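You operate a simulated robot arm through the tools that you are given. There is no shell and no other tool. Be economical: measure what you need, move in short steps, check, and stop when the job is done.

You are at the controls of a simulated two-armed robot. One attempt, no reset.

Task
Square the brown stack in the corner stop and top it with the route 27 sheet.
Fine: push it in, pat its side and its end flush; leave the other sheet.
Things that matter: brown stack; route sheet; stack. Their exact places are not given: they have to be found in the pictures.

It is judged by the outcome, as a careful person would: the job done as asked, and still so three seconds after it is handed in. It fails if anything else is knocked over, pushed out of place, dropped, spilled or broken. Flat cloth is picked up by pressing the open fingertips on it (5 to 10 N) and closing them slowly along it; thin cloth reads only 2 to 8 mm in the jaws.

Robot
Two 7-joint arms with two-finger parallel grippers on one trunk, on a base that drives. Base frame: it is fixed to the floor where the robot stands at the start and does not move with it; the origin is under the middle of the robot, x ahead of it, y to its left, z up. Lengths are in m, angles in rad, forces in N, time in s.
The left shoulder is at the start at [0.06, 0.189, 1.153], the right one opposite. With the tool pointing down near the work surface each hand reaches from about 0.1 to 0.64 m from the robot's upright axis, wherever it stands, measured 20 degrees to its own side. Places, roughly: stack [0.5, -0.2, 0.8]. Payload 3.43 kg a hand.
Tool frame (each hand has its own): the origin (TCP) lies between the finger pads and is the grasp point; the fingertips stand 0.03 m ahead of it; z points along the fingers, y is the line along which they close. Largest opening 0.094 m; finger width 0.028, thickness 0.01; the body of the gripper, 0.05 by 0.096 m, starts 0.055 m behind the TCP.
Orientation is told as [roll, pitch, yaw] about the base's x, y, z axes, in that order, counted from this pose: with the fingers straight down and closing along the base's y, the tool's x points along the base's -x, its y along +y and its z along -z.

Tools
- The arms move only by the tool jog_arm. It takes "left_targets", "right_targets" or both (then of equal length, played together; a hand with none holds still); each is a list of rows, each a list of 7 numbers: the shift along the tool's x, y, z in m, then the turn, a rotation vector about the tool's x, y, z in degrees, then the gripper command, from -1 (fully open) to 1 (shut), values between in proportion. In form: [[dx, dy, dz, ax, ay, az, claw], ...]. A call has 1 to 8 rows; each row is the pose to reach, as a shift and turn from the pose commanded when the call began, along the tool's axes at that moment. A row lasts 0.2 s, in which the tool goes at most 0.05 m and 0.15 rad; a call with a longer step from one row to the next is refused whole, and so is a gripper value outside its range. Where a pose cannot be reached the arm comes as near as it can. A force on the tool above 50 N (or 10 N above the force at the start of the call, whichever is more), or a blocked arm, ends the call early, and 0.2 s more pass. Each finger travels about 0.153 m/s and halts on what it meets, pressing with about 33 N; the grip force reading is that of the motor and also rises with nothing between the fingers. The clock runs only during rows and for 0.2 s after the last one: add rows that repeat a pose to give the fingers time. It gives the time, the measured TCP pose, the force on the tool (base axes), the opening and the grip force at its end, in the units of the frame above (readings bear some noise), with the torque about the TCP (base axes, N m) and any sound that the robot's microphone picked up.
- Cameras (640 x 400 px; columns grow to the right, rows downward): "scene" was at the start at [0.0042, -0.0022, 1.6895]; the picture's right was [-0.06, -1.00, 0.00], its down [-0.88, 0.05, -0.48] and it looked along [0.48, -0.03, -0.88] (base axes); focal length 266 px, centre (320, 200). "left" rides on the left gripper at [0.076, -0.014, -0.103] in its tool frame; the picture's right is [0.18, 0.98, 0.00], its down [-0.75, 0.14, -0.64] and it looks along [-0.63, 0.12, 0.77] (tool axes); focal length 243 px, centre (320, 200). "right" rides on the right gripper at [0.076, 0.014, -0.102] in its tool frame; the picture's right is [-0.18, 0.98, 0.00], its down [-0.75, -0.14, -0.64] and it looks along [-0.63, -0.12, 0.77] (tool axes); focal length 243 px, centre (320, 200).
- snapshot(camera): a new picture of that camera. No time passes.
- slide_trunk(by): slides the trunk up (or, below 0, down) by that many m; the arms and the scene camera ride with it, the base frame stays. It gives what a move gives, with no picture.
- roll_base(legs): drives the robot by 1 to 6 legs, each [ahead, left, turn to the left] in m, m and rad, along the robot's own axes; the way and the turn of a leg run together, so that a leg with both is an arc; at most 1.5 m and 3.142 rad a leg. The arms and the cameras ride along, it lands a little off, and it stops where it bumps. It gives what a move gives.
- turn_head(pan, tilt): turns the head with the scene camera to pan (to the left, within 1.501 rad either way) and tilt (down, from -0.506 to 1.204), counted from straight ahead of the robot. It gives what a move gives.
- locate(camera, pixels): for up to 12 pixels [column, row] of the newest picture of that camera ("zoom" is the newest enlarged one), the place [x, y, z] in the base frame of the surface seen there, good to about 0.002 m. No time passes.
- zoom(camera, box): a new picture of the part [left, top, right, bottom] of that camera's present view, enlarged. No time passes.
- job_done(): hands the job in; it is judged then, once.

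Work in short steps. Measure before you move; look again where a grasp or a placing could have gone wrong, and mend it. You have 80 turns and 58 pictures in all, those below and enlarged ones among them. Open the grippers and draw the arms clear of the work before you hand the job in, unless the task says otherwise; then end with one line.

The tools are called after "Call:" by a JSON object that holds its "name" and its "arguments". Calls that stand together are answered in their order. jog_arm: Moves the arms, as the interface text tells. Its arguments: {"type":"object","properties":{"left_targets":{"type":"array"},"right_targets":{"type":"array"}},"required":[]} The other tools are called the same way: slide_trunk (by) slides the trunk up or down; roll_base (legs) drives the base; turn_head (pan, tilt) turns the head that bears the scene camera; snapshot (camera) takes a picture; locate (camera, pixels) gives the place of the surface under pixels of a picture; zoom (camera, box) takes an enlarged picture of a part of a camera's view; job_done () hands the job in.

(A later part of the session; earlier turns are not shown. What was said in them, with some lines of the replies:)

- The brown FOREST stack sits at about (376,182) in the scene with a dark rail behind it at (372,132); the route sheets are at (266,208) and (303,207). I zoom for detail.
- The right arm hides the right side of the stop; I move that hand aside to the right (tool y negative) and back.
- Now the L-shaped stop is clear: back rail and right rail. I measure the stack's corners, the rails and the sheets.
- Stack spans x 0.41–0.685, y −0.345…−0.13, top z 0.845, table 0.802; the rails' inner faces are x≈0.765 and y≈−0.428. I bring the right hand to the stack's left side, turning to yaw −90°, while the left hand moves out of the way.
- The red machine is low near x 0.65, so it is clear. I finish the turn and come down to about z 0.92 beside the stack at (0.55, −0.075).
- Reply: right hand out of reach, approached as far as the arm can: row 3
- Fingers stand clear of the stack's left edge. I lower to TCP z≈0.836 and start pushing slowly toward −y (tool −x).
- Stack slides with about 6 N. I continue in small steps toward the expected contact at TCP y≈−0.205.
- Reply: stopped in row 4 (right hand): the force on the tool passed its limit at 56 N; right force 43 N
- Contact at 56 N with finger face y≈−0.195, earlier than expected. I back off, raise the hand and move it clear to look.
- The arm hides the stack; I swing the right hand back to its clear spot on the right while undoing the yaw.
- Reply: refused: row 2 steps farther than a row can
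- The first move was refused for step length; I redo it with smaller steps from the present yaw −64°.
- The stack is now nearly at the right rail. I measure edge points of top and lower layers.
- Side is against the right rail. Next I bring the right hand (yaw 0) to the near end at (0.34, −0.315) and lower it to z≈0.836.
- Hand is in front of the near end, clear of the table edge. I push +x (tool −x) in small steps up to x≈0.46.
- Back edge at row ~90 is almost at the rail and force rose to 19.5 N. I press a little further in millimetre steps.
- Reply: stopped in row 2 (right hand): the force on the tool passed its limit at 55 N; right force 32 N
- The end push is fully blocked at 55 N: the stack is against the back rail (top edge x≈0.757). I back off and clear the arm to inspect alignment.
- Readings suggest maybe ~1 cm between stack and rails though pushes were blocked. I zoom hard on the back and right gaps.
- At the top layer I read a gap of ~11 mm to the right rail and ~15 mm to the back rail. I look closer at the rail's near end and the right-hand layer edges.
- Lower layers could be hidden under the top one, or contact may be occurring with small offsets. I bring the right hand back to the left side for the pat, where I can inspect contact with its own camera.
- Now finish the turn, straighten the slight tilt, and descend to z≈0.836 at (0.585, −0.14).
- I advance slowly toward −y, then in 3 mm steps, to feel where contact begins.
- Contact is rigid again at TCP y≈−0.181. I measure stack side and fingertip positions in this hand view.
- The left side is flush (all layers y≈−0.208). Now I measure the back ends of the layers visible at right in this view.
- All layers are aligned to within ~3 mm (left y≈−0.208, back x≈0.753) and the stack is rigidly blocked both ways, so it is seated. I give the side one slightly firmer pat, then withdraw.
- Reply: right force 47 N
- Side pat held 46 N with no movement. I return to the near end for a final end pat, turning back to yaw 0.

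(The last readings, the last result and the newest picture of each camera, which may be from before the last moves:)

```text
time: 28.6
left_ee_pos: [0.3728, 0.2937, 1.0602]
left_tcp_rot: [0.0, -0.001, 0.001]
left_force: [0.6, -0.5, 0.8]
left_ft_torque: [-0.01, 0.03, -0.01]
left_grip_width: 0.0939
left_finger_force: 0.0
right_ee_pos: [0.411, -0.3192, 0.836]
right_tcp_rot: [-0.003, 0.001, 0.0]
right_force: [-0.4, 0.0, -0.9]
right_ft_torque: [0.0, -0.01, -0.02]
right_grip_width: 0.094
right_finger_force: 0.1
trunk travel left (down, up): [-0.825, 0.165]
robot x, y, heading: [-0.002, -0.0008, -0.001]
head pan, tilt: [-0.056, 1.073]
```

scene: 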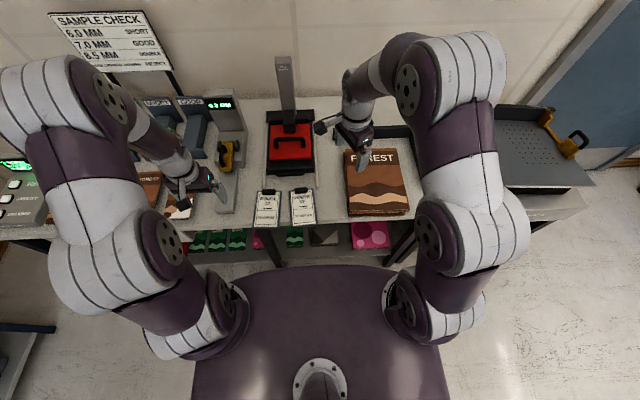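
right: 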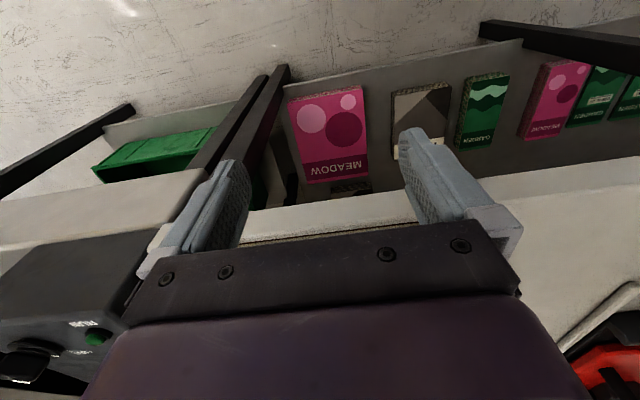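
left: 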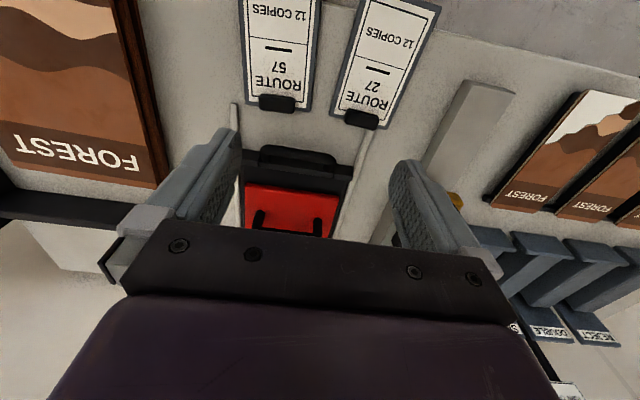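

The hand is in front of the end at x=0.411. I pat the end: approach to 0.45, then press a few mm.

Call:
{"name": "jog_arm", "arguments": {"right_targets": [[-0.02, 0, 0, 0, 0, 0, -1], [-0.035, 0, 0, 0, 0, 0, -1], [-0.042, 0, 0, 0, 0, 0, -1], [-0.046, 0, 0, 0, 0, 0, -1], [-0.049, 0, 0, 0, 0, 0, -1], [-0.051, 0, 0, 0, 0, 0, -1]]}}

Call:
{"name": "zoom", "arguments": {"camera": "scene", "box": [340, 120, 420, 205]}}

Call:
{"name": "locate", "arguments": {"camera": "zoom", "pixels": [[220, 72], [300, 68], [370, 66], [300, 75], [240, 340], [245, 355], [215, 85], [230, 200]]}}

```text
time: 30.0
left_ee_pos: [0.3686, 0.2928, 1.0611]
left_tcp_rot: [0.001, -0.007, 0.001]
left_force: [-0.3, 0.2, -0.1]
left_ft_torque: [0.0, 0.0, -0.02]
left_grip_width: 0.0941
left_finger_force: 0.0
right_ee_pos: [0.4533, -0.3176, 0.8352]
right_tcp_rot: [0.0, 0.009, 0.0]
right_force: [-41.8, -2.8, 3.3]
right_ft_torque: [-0.2, -0.14, 0.56]
right_grip_width: 0.0936
right_finger_force: 0.1
trunk travel left (down, up): [-0.825, 0.165]
robot x, y, heading: [-0.0026, 0.0018, 0.0]
head pan, tilt: [-0.056, 1.073]
```

```text
4.71 times, centred on (380, 162) of scene
```

zoom: 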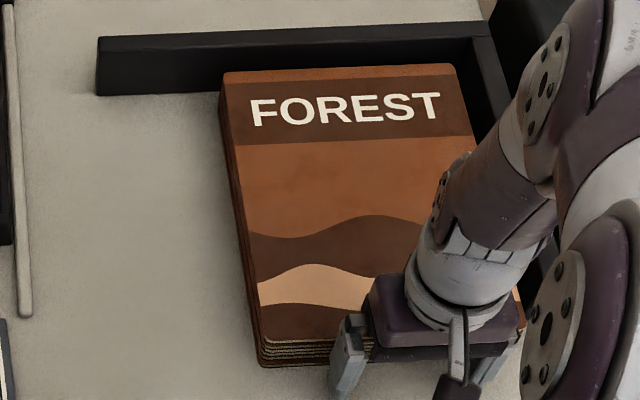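

```text
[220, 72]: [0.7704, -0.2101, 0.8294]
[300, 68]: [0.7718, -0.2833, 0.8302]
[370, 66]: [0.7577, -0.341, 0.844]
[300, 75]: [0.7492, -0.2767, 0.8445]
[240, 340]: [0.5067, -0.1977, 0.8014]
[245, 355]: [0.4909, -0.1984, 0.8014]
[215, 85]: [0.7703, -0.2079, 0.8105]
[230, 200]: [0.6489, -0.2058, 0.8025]
```

End pat gave 42 N, rigid: the stack is seated. I withdraw the right hand and take a close look at the route 27 clip.

Call:
{"name": "jog_arm", "arguments": {"right_targets": [[0.03, 0, 0, 0, 0, 0, -1], [0.07, 0, -0.02, 0, 0, 0, -1], [0.09, 0, -0.06, 0, 0, 0, -1], [0.09, 0, -0.105, 0, 0, 0, -1], [0.09, 0, -0.15, 0, 0, 0, -1], [0.09, 0, -0.195, 0, 0, 0, -1], [0.09, 0, -0.235, 0, 0, 0, -1]]}}

Call:
{"name": "zoom", "arguments": {"camera": "scene", "box": [245, 180, 325, 230]}}

Call:
{"name": "locate", "arguments": {"camera": "zoom", "pixels": [[138, 70], [215, 70], [138, 92], [215, 92], [175, 75], [85, 82], [232, 80], [75, 370], [240, 365], [160, 250], [300, 80], [175, 92]]}}

```text
time: 31.6
left_ee_pos: [0.3717, 0.295, 1.0606]
left_tcp_rot: [0.0, 0.0, 0.002]
left_force: [0.3, -1.0, 0.1]
left_ft_torque: [0.02, 0.02, -0.01]
left_grip_width: 0.0936
left_finger_force: 0.2
right_ee_pos: [0.3714, -0.3182, 1.0712]
right_tcp_rot: [-0.002, 0.002, 0.0]
right_force: [-0.5, 0.4, -0.7]
right_ft_torque: [-0.01, 0.02, 0.0]
right_grip_width: 0.0943
right_finger_force: 0.2
trunk travel left (down, up): [-0.825, 0.165]
robot x, y, heading: [-0.0029, -0.0001, 0.004]
head pan, tilt: [-0.056, 1.073]
```

```text
8.00 times, centred on (285, 205) of scene
```

zoom: 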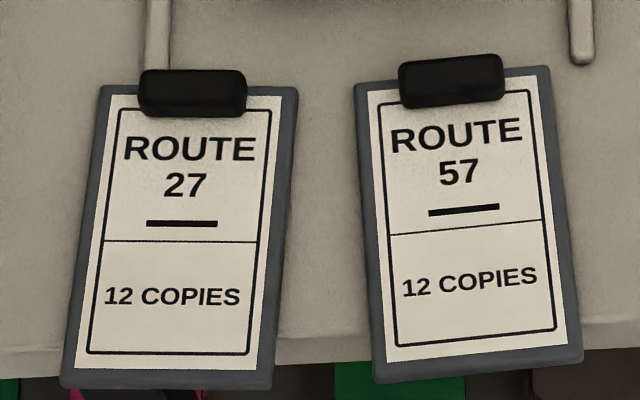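

```text
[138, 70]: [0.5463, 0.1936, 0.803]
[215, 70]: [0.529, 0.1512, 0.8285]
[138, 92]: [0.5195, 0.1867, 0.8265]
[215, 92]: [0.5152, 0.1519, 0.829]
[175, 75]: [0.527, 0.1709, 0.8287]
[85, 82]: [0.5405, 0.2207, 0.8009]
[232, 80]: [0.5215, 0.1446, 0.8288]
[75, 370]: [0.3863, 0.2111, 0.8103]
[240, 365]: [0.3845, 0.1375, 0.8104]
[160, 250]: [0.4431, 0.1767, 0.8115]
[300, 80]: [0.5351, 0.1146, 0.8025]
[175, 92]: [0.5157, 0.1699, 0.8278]
```

Clip of route 27: centre ≈(0.519, 0.163), 47 mm wide in y, top z 0.8285; sheet yaw ≈ −3.5°. To reach both sheet and stack with the right hand I tuck the left hand back and ease the base forward 5 cm, watching for bumps.

Call:
{"name": "jog_arm", "arguments": {"left_targets": [[0.03, 0.02, -0.02, 0, 0, 0, -1], [0.06, 0.04, -0.04, 0, 0, 0, -1], [0.09, 0.06, -0.06, 0, 0, 0, -1], [0.12, 0.08, -0.08, 0, 0, 0, -1]]}}

Call:
{"name": "roll_base", "arguments": {"legs": [[0.05, 0, 0]]}}

Call:
{"name": "snapshot", "arguments": {"camera": "scene"}}

```text
time: 32.6
left_ee_pos: [0.2515, 0.3776, 1.1413]
left_tcp_rot: [-0.001, -0.002, 0.001]
left_force: [0.5, -0.1, -0.5]
left_ft_torque: [0.01, -0.01, 0.01]
left_grip_width: 0.094
left_finger_force: 0.1
right_ee_pos: [0.37, -0.3185, 1.0704]
right_tcp_rot: [-0.004, 0.001, 0.001]
right_force: [-1.0, 0.3, -0.4]
right_ft_torque: [-0.03, 0.0, 0.02]
right_grip_width: 0.0938
right_finger_force: 0.0
trunk travel left (down, up): [-0.825, 0.165]
robot x, y, heading: [-0.0032, 0.0, -0.001]
head pan, tilt: [-0.056, 1.073]
```

```text
time: 33.5
left_ee_pos: [0.2984, 0.3767, 1.1431]
left_tcp_rot: [0.0, -0.005, 0.002]
left_force: [-0.2, 0.0, 0.0]
left_ft_torque: [-0.03, 0.01, 0.0]
left_grip_width: 0.0939
left_finger_force: 0.0
right_ee_pos: [0.4162, -0.3181, 1.0714]
right_tcp_rot: [-0.005, -0.001, 0.002]
right_force: [-0.6, -0.3, -0.3]
right_ft_torque: [0.01, -0.03, 0.01]
right_grip_width: 0.0937
right_finger_force: 0.0
trunk travel left (down, up): [-0.825, 0.165]
robot x, y, heading: [0.0456, 0.0021, 0.004]
head pan, tilt: [-0.056, 1.073]
```

```text
25 pictures are left
```

scene: 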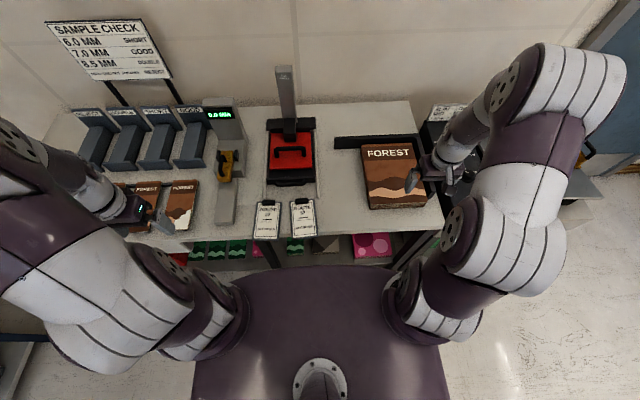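

The base moved 4.9 cm freely and nothing shifted. I go another 4 cm.

Call:
{"name": "roll_base", "arguments": {"legs": [[0.04, 0, 0]]}}

```text
time: 34.4
left_ee_pos: [0.339, 0.3775, 1.1412]
left_tcp_rot: [0.0, -0.005, 0.002]
left_force: [0.5, -0.3, 0.1]
left_ft_torque: [0.01, -0.01, 0.02]
left_grip_width: 0.0941
left_finger_force: 0.1
right_ee_pos: [0.4577, -0.319, 1.0715]
right_tcp_rot: [-0.005, -0.001, 0.001]
right_force: [-0.6, -0.7, 0.1]
right_ft_torque: [0.02, -0.02, 0.02]
right_grip_width: 0.0939
right_finger_force: 0.0
trunk travel left (down, up): [-0.825, 0.165]
robot x, y, heading: [0.0875, 0.0004, 0.0]
head pan, tilt: [-0.056, 1.073]
```

Base now at x≈0.0875 with no bump. I carry the right hand across, at height, to above the route 27 clip.

Call:
{"name": "jog_arm", "arguments": {"right_targets": [[-0.008, 0.048, 0, 0, 0, 0, -1], [-0.016, 0.096, 0, 0, 0, 0, -1], [-0.024, 0.144, 0, 0, 0, 0, -1], [-0.032, 0.192, 0, 0, 0, 0, -1], [-0.04, 0.24, 0, 0, 0, 0, -1], [-0.048, 0.288, 0, 0, 0, 0, -1], [-0.056, 0.336, 0, 0, 0, 0, -1], [-0.061, 0.384, 0, 0, 0, 0, -1]]}}

Call:
{"name": "jog_arm", "arguments": {"right_targets": [[0, 0.045, 0.02, 0, 0, 1, -1], [0, 0.075, 0.045, 0, 0, 2, -1], [0, 0.098, 0.075, 0, 0, 3.5, -1], [0, 0.098, 0.115, 0, 0, 3.5, -1], [0, 0.098, 0.15, 0, 0, 3.5, -1]]}}

Call:
{"name": "snapshot", "arguments": {"camera": "right"}}

```text
time: 36.2
left_ee_pos: [0.3426, 0.3786, 1.1394]
left_tcp_rot: [-0.003, -0.001, 0.0]
left_force: [-0.4, 0.4, 0.0]
left_ft_torque: [0.0, 0.03, -0.01]
left_grip_width: 0.0938
left_finger_force: 0.0
right_ee_pos: [0.5185, 0.0689, 1.0706]
right_tcp_rot: [-0.005, 0.001, 0.0]
right_force: [0.3, 0.1, -0.2]
right_ft_torque: [0.0, 0.02, -0.01]
right_grip_width: 0.0939
right_finger_force: 0.1
trunk travel left (down, up): [-0.825, 0.165]
robot x, y, heading: [0.0903, 0.0041, 0.001]
head pan, tilt: [-0.056, 1.073]
```

```text
time: 37.4
left_ee_pos: [0.3418, 0.3778, 1.1417]
left_tcp_rot: [-0.001, -0.001, 0.003]
left_force: [0.4, -0.3, -0.7]
left_ft_torque: [0.02, -0.03, 0.01]
left_grip_width: 0.0941
left_finger_force: 0.1
right_ee_pos: [0.522, 0.1642, 0.9198]
right_tcp_rot: [-0.002, 0.001, -0.061]
right_force: [-0.7, 1.0, -0.6]
right_ft_torque: [0.01, -0.01, 0.02]
right_grip_width: 0.0943
right_finger_force: 0.1
trunk travel left (down, up): [-0.825, 0.165]
robot x, y, heading: [0.0863, 0.0038, 0.004]
head pan, tilt: [-0.056, 1.073]
```

```text
24 pictures are left
```

right: 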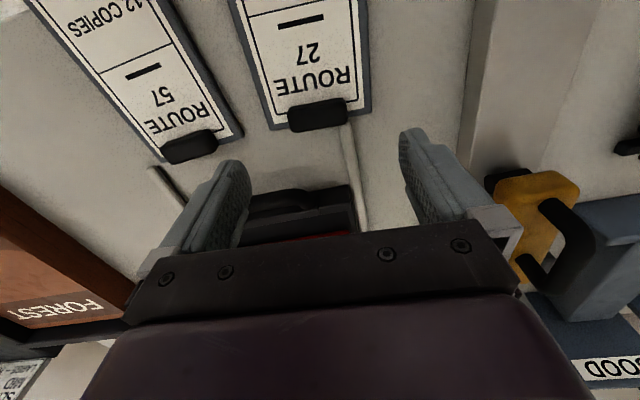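

The clip shows at (317,115) between the fingers' columns; I measure it from this view.

Call:
{"name": "locate", "arguments": {"camera": "right", "pixels": [[290, 112], [344, 105], [292, 128], [346, 119], [317, 108], [318, 120], [268, 125], [367, 112], [318, 130], [243, 132]]}}

```text
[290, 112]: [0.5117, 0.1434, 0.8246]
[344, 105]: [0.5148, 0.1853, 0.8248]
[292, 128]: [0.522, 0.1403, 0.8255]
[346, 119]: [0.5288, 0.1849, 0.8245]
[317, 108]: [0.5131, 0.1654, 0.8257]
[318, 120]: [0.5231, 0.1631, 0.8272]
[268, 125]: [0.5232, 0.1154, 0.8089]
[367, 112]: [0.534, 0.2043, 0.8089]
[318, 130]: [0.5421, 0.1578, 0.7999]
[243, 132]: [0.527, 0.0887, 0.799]
```

Clip centre (0.520, 0.163), yaw about −5.5°. I descend so the tips stop ~4 mm above the board, then close on the clip.

Call:
{"name": "jog_arm", "arguments": {"right_targets": [[0.001, -0.001, 0.025, 0, 0, 2, -1], [0.002, -0.001, 0.05, 0, 0, 2, -1], [0.002, -0.001, 0.068, 0, 0, 2, -1], [0.002, -0.001, 0.075, 0, 0, 2, -1], [0.002, -0.001, 0.075, 0, 0, 2, 0.3], [0.002, -0.001, 0.075, 0, 0, 2, 1], [0.002, -0.001, 0.075, 0, 0, 2, 1], [0.002, -0.001, 0.075, 0, 0, 2, 1]]}}

Call:
{"name": "zoom", "arguments": {"camera": "right", "box": [200, 40, 440, 240]}}

```text
time: 39.2
left_ee_pos: [0.3432, 0.3786, 1.1405]
left_tcp_rot: [0.002, 0.0, 0.003]
left_force: [0.8, 0.3, 0.0]
left_ft_torque: [0.0, 0.03, 0.01]
left_grip_width: 0.0938
left_finger_force: 0.0
right_ee_pos: [0.5199, 0.1615, 0.8439]
right_tcp_rot: [-0.002, 0.002, -0.096]
right_force: [0.4, -0.2, -0.4]
right_ft_torque: [-0.04, -0.05, 0.02]
right_grip_width: 0.0494
right_finger_force: 33.0
trunk travel left (down, up): [-0.825, 0.165]
robot x, y, heading: [0.0868, 0.0035, 0.002]
head pan, tilt: [-0.056, 1.073]
```

```text
2.00 times, centred on (320, 140) of right
```

zoom: 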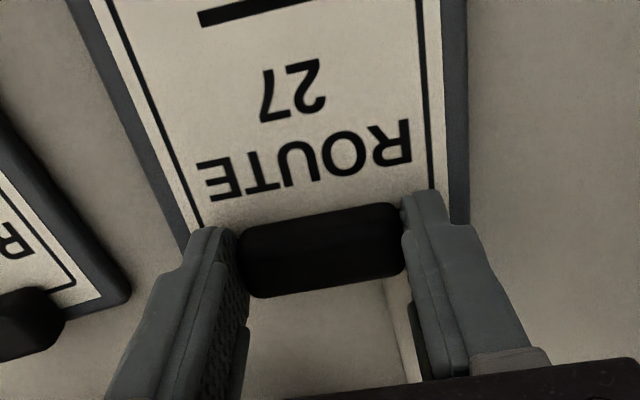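

Clip is held (49 mm, 33 N). I lift straight up slowly to check that the board comes along.

Call:
{"name": "jog_arm", "arguments": {"right_targets": [[0, 0, -0.01, 0, 0, 0, 1], [0, 0, -0.025, 0, 0, 0, 1], [0, 0, -0.045, 0, 0, 0, 1], [0, 0, -0.07, 0, 0, 0, 1], [0, 0, -0.1, 0, 0, 0, 1], [0, 0, -0.13, 0, 0, 0, 1]]}}

Call:
{"name": "snapshot", "arguments": {"camera": "right"}}

Call:
{"name": "locate", "arguments": {"camera": "right", "pixels": [[320, 110], [320, 60], [320, 20], [280, 60], [355, 60]]}}

```text
time: 40.6
left_ee_pos: [0.3427, 0.3776, 1.1412]
left_tcp_rot: [0.0, 0.0, 0.002]
left_force: [0.0, 0.2, 0.7]
left_ft_torque: [0.02, -0.02, 0.03]
left_grip_width: 0.094
left_finger_force: 0.0
right_ee_pos: [0.5174, 0.1635, 0.9749]
right_tcp_rot: [-0.005, 0.002, -0.094]
right_force: [-0.4, -0.9, -0.2]
right_ft_torque: [0.02, -0.05, 0.0]
right_grip_width: 0.0493
right_finger_force: 33.1
trunk travel left (down, up): [-0.825, 0.165]
robot x, y, heading: [0.0849, 0.0003, -0.003]
head pan, tilt: [-0.056, 1.073]
```

```text
22 pictures are left
```

right: 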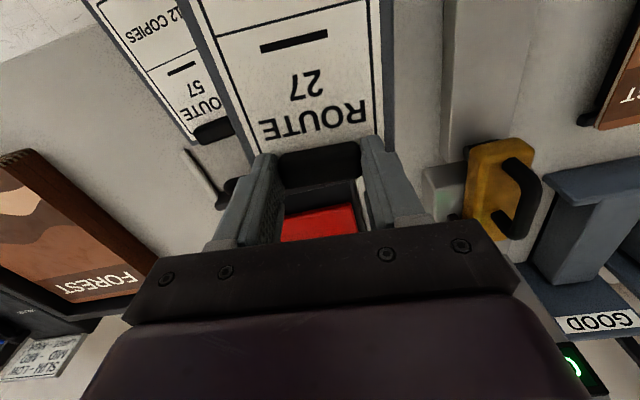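

```text
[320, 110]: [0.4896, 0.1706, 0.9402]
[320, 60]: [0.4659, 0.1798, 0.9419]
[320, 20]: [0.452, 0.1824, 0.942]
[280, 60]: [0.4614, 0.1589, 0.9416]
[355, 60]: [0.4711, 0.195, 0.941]
```

The board is level and held (top 34 mm below TCP). I carry it over toward the stack, squaring the yaw to 0 on the way.

Call:
{"name": "jog_arm", "arguments": {"right_targets": [[-0.0185, -0.0443, -0.005, 0, 0, -0.7, 1], [-0.037, -0.0886, -0.01, 0, 0, -1.4, 1], [-0.0555, -0.133, -0.01, 0, 0, -2.1, 1], [-0.074, -0.1773, -0.01, 0, 0, -2.8, 1], [-0.0925, -0.2216, -0.01, 0, 0, -3.5, 1], [-0.111, -0.266, -0.01, 0, 0, -4.2, 1], [-0.1295, -0.3103, -0.01, 0, 0, -4.9, 1], [-0.148, -0.3546, -0.01, 0, 0, -5.4, 1]]}}

Call:
{"name": "jog_arm", "arguments": {"right_targets": [[-0.012, -0.04, 0, 0, 0, 0, 1], [-0.024, -0.08, 0.01, 0, 0, 0, 1], [-0.034, -0.11, 0.03, 0, 0, 0, 1], [-0.034, -0.11, 0.045, 0, 0, 0, 1], [-0.034, -0.11, 0.045, 0, 0, 0, 1]]}}

Call:
{"name": "zoom", "arguments": {"camera": "scene", "box": [320, 110, 460, 230]}}

Call:
{"name": "snapshot", "arguments": {"camera": "right"}}

```text
time: 42.4
left_ee_pos: [0.343, 0.3768, 1.1421]
left_tcp_rot: [0.001, 0.001, 0.003]
left_force: [0.1, -1.0, -0.5]
left_ft_torque: [0.01, 0.0, -0.01]
left_grip_width: 0.094
left_finger_force: 0.0
right_ee_pos: [0.6327, -0.2039, 0.9813]
right_tcp_rot: [-0.001, 0.002, -0.001]
right_force: [-0.1, 0.0, -1.2]
right_ft_torque: [-0.02, -0.01, -0.01]
right_grip_width: 0.0489
right_finger_force: 32.8
trunk travel left (down, up): [-0.825, 0.165]
robot x, y, heading: [0.0884, 0.006, 0.003]
head pan, tilt: [-0.056, 1.073]
```

```text
time: 43.6
left_ee_pos: [0.3426, 0.3774, 1.1412]
left_tcp_rot: [0.001, 0.0, 0.002]
left_force: [-0.3, 0.3, -0.5]
left_ft_torque: [0.03, 0.03, -0.03]
left_grip_width: 0.0941
left_finger_force: 0.1
right_ee_pos: [0.6667, -0.3144, 0.939]
right_tcp_rot: [-0.003, 0.001, 0.001]
right_force: [0.1, 0.3, -0.8]
right_ft_torque: [-0.02, -0.04, 0.01]
right_grip_width: 0.0495
right_finger_force: 32.7
trunk travel left (down, up): [-0.825, 0.165]
robot x, y, heading: [0.0879, 0.0028, 0.005]
head pan, tilt: [-0.056, 1.073]
```

```text
3.33 times, centred on (390, 170) of scene
```

zoom: 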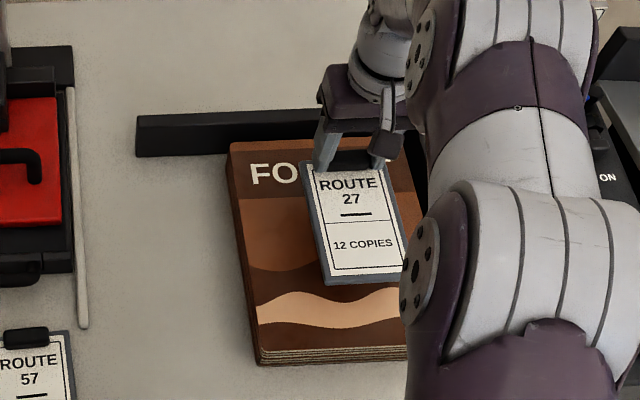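

```text
20 pictures are left
```

right: 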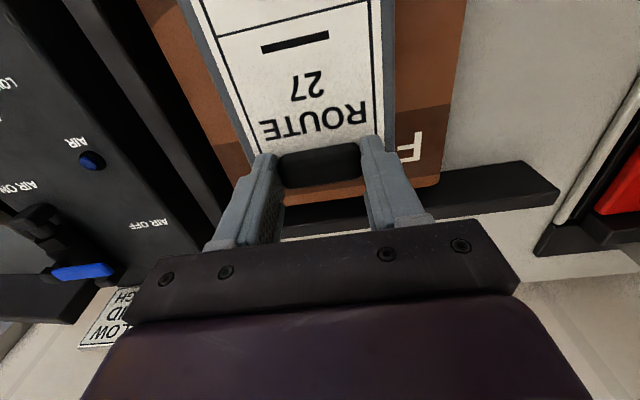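

The sheet hangs squarely over the stack. I lower it gently to about 1 mm above contact height (TCP ≈0.888) and on to touch.

Call:
{"name": "jog_arm", "arguments": {"right_targets": [[0, 0, 0.02, 0, 0, 0, 1], [0, 0, 0.038, 0, 0, 0, 1], [0, 0, 0.046, 0, 0, 0, 1], [0, 0, 0.05, 0, 0, 0, 1], [0, 0, 0.052, 0, 0, 0, 1], [0, 0, 0.0525, 0, 0, 0, 1]]}}

Call:
{"name": "snapshot", "arguments": {"camera": "right"}}

Call:
{"name": "locate", "arguments": {"camera": "right", "pixels": [[320, 100], [320, 30], [300, 60], [425, 60], [200, 80], [430, 170], [250, 130], [395, 100]]}}

```text
time: 45.0
left_ee_pos: [0.3434, 0.3768, 1.1406]
left_tcp_rot: [-0.001, -0.001, 0.0]
left_force: [-0.1, -0.2, 0.4]
left_ft_torque: [0.03, -0.01, 0.0]
left_grip_width: 0.0941
left_finger_force: 0.0
right_ee_pos: [0.6671, -0.3148, 0.8867]
right_tcp_rot: [-0.003, 0.002, -0.001]
right_force: [0.2, -0.7, -0.9]
right_ft_torque: [0.04, -0.03, 0.03]
right_grip_width: 0.049
right_finger_force: 33.3
trunk travel left (down, up): [-0.825, 0.165]
robot x, y, heading: [0.0841, -0.0013, 0.003]
head pan, tilt: [-0.056, 1.073]
```

```text
19 pictures are left
```

right: 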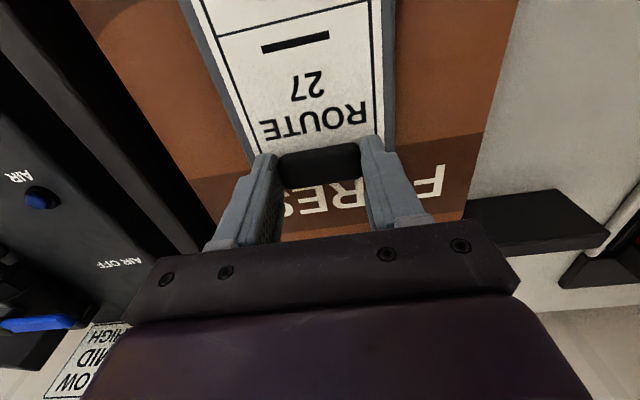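

```text
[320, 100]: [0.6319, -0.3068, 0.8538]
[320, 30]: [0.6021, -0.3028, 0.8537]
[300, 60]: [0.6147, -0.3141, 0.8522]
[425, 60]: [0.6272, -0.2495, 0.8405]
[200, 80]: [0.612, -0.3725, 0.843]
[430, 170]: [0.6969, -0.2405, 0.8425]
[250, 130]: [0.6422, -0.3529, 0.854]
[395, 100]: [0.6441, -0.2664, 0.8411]
```

Board top reads 0.853–0.854 with stack top 0.844, so it is within ~1 mm. I lower 1.5 mm more and check the force.

Call:
{"name": "jog_arm", "arguments": {"right_targets": [[0, 0, 0.001, 0, 0, 0, 1], [0, 0, 0.002, 0, 0, 0, 1]]}}

```text
time: 45.6
left_ee_pos: [0.3427, 0.3784, 1.1413]
left_tcp_rot: [-0.002, 0.0, 0.003]
left_force: [-0.8, -0.2, 0.7]
left_ft_torque: [0.01, -0.01, -0.03]
left_grip_width: 0.0939
left_finger_force: 0.0
right_ee_pos: [0.6663, -0.3148, 0.8849]
right_tcp_rot: [-0.003, 0.0, 0.001]
right_force: [1.1, 1.0, 3.5]
right_ft_torque: [0.15, 0.41, -0.1]
right_grip_width: 0.049
right_finger_force: 33.4
trunk travel left (down, up): [-0.825, 0.165]
robot x, y, heading: [0.086, 0.0005, -0.002]
head pan, tilt: [-0.056, 1.073]
```

Contact: 3.5 N upward. I open the gripper gradually, hold, then rise straight up.

Call:
{"name": "jog_arm", "arguments": {"right_targets": [[0, 0, 0, 0, 0, 0, -0.1], [0, 0, 0, 0, 0, 0, -0.4], [0, 0, 0, 0, 0, 0, -0.7], [0, 0, 0, 0, 0, 0, -0.7], [0, 0, -0.015, 0, 0, 0, -0.7], [0, 0, -0.045, 0, 0, 0, -0.7], [0, 0, -0.09, 0, 0, 0, -0.7], [0, 0, -0.13, 0, 0, 0, -0.7]]}}

Call:
{"name": "snapshot", "arguments": {"camera": "right"}}

```text
time: 47.4
left_ee_pos: [0.3419, 0.3792, 1.1417]
left_tcp_rot: [0.0, 0.001, 0.001]
left_force: [0.3, 0.4, 0.2]
left_ft_torque: [-0.01, 0.0, 0.03]
left_grip_width: 0.0941
left_finger_force: 0.1
right_ee_pos: [0.6662, -0.3157, 1.0127]
right_tcp_rot: [-0.004, 0.002, -0.001]
right_force: [-0.1, 0.8, 0.1]
right_ft_torque: [0.03, -0.03, -0.02]
right_grip_width: 0.0801
right_finger_force: 0.1
trunk travel left (down, up): [-0.825, 0.165]
robot x, y, heading: [0.0849, -0.0006, 0.003]
head pan, tilt: [-0.056, 1.073]
```

```text
18 pictures are left
```

right: 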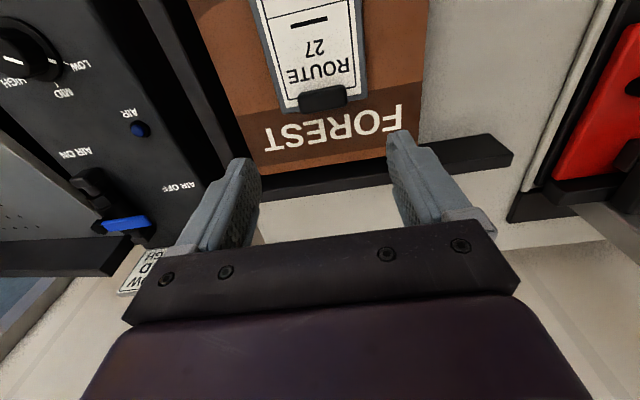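

Sheet rests flat on the stack. From this high view I check the back and right gaps once more.

Call:
{"name": "zoom", "arguments": {"camera": "right", "box": [190, 60, 450, 220]}}

Call:
{"name": "locate", "arguments": {"camera": "right", "pixels": [[270, 172], [340, 162], [340, 172], [340, 180], [245, 155], [235, 150], [225, 145], [215, 120], [225, 120], [232, 120], [424, 100], [418, 100]]}}

```text
2.46 times, centred on (320, 140) of right
```

zoom: 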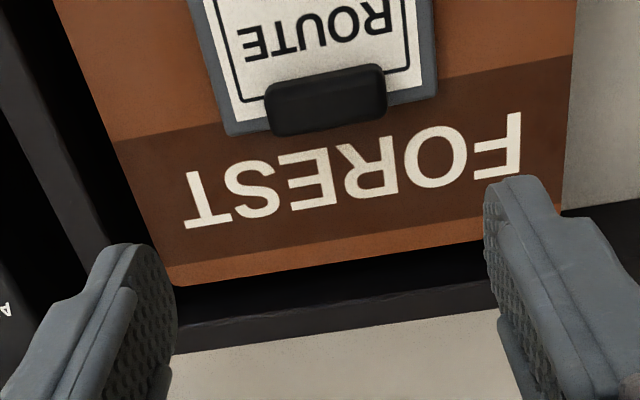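

```text
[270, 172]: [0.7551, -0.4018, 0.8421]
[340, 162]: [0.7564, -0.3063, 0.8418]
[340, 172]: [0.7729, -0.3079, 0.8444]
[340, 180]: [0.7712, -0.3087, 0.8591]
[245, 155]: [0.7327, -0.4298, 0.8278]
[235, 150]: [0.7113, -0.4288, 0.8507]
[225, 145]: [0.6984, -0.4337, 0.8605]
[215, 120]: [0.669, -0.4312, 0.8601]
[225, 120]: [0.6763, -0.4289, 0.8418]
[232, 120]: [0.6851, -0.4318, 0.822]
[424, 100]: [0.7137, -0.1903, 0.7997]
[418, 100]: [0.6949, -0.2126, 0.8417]
```

The gaps are even, ~12 mm at the printed covers, and both directions were rigidly blocked at 40–55 N, so it is as far in as it goes. I withdraw the right hand up and back, then check the whole scene.

Call:
{"name": "jog_arm", "arguments": {"right_targets": [[0.03, 0, -0.03, 0, 0, 0, -0.7], [0.07, -0.01, -0.05, 0, 0, 0, -0.7], [0.115, -0.02, -0.06, 0, 0, 0, -0.7], [0.16, -0.035, -0.06, 0, 0, 0, -0.8], [0.205, -0.05, -0.06, 0, 0, 0, -0.9], [0.25, -0.065, -0.06, 0, 0, 0, -1], [0.29, -0.085, -0.06, 0, 0, 0, -1], [0.325, -0.115, -0.06, 0, 0, 0, -1]]}}

Call:
{"name": "snapshot", "arguments": {"camera": "scene"}}

Call:
{"name": "zoom", "arguments": {"camera": "scene", "box": [250, 110, 450, 250]}}

Call:
{"name": "locate", "arguments": {"camera": "scene", "pixels": [[291, 201], [315, 200], [317, 226], [303, 204]]}}

```text
time: 49.2
left_ee_pos: [0.3423, 0.376, 1.1415]
left_tcp_rot: [0.003, -0.001, 0.003]
left_force: [-0.3, -0.5, 0.4]
left_ft_torque: [-0.05, -0.01, 0.02]
left_grip_width: 0.0938
left_finger_force: 0.1
right_ee_pos: [0.3413, -0.4283, 1.0767]
right_tcp_rot: [-0.001, 0.002, -0.001]
right_force: [-0.4, -0.6, 0.1]
right_ft_torque: [-0.01, -0.01, 0.01]
right_grip_width: 0.0938
right_finger_force: 0.0
trunk travel left (down, up): [-0.825, 0.165]
robot x, y, heading: [0.0909, -0.0019, 0.008]
head pan, tilt: [-0.056, 1.073]
```

```text
16 pictures are left
```

scene: 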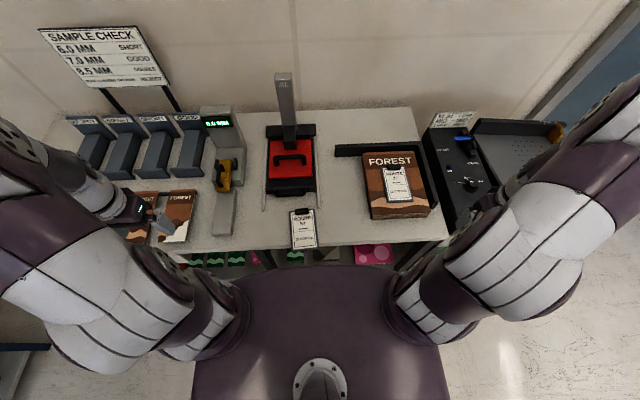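

```text
2.86 times, centred on (350, 180) of scene
```

zoom: 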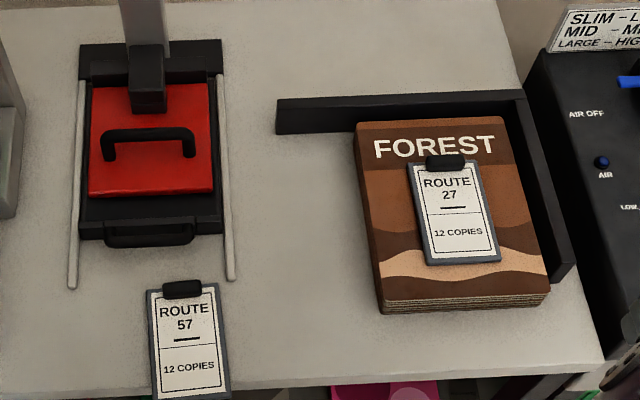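

```text
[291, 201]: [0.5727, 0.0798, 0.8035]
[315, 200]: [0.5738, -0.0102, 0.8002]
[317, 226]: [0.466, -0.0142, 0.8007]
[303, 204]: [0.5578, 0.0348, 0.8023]
```

The route 27 sheet lies flat and square on the squared stack, route 57 and everything else are in place, and both hands are open and clear. I hand the job in.

Call:
{"name": "job_done", "arguments": {}}

```text
The job is handed in.
```

The brown stack is squared in the corner stop and the route 27 sheet lies flat on top. The route 57 sheet was left where it was. I pushed and patted the side and the end at 40–55 N until they would not move. The layers are even to within about 3 mm, but I still measured a uniform gap of about 12 mm between the stack's edges and both rails.
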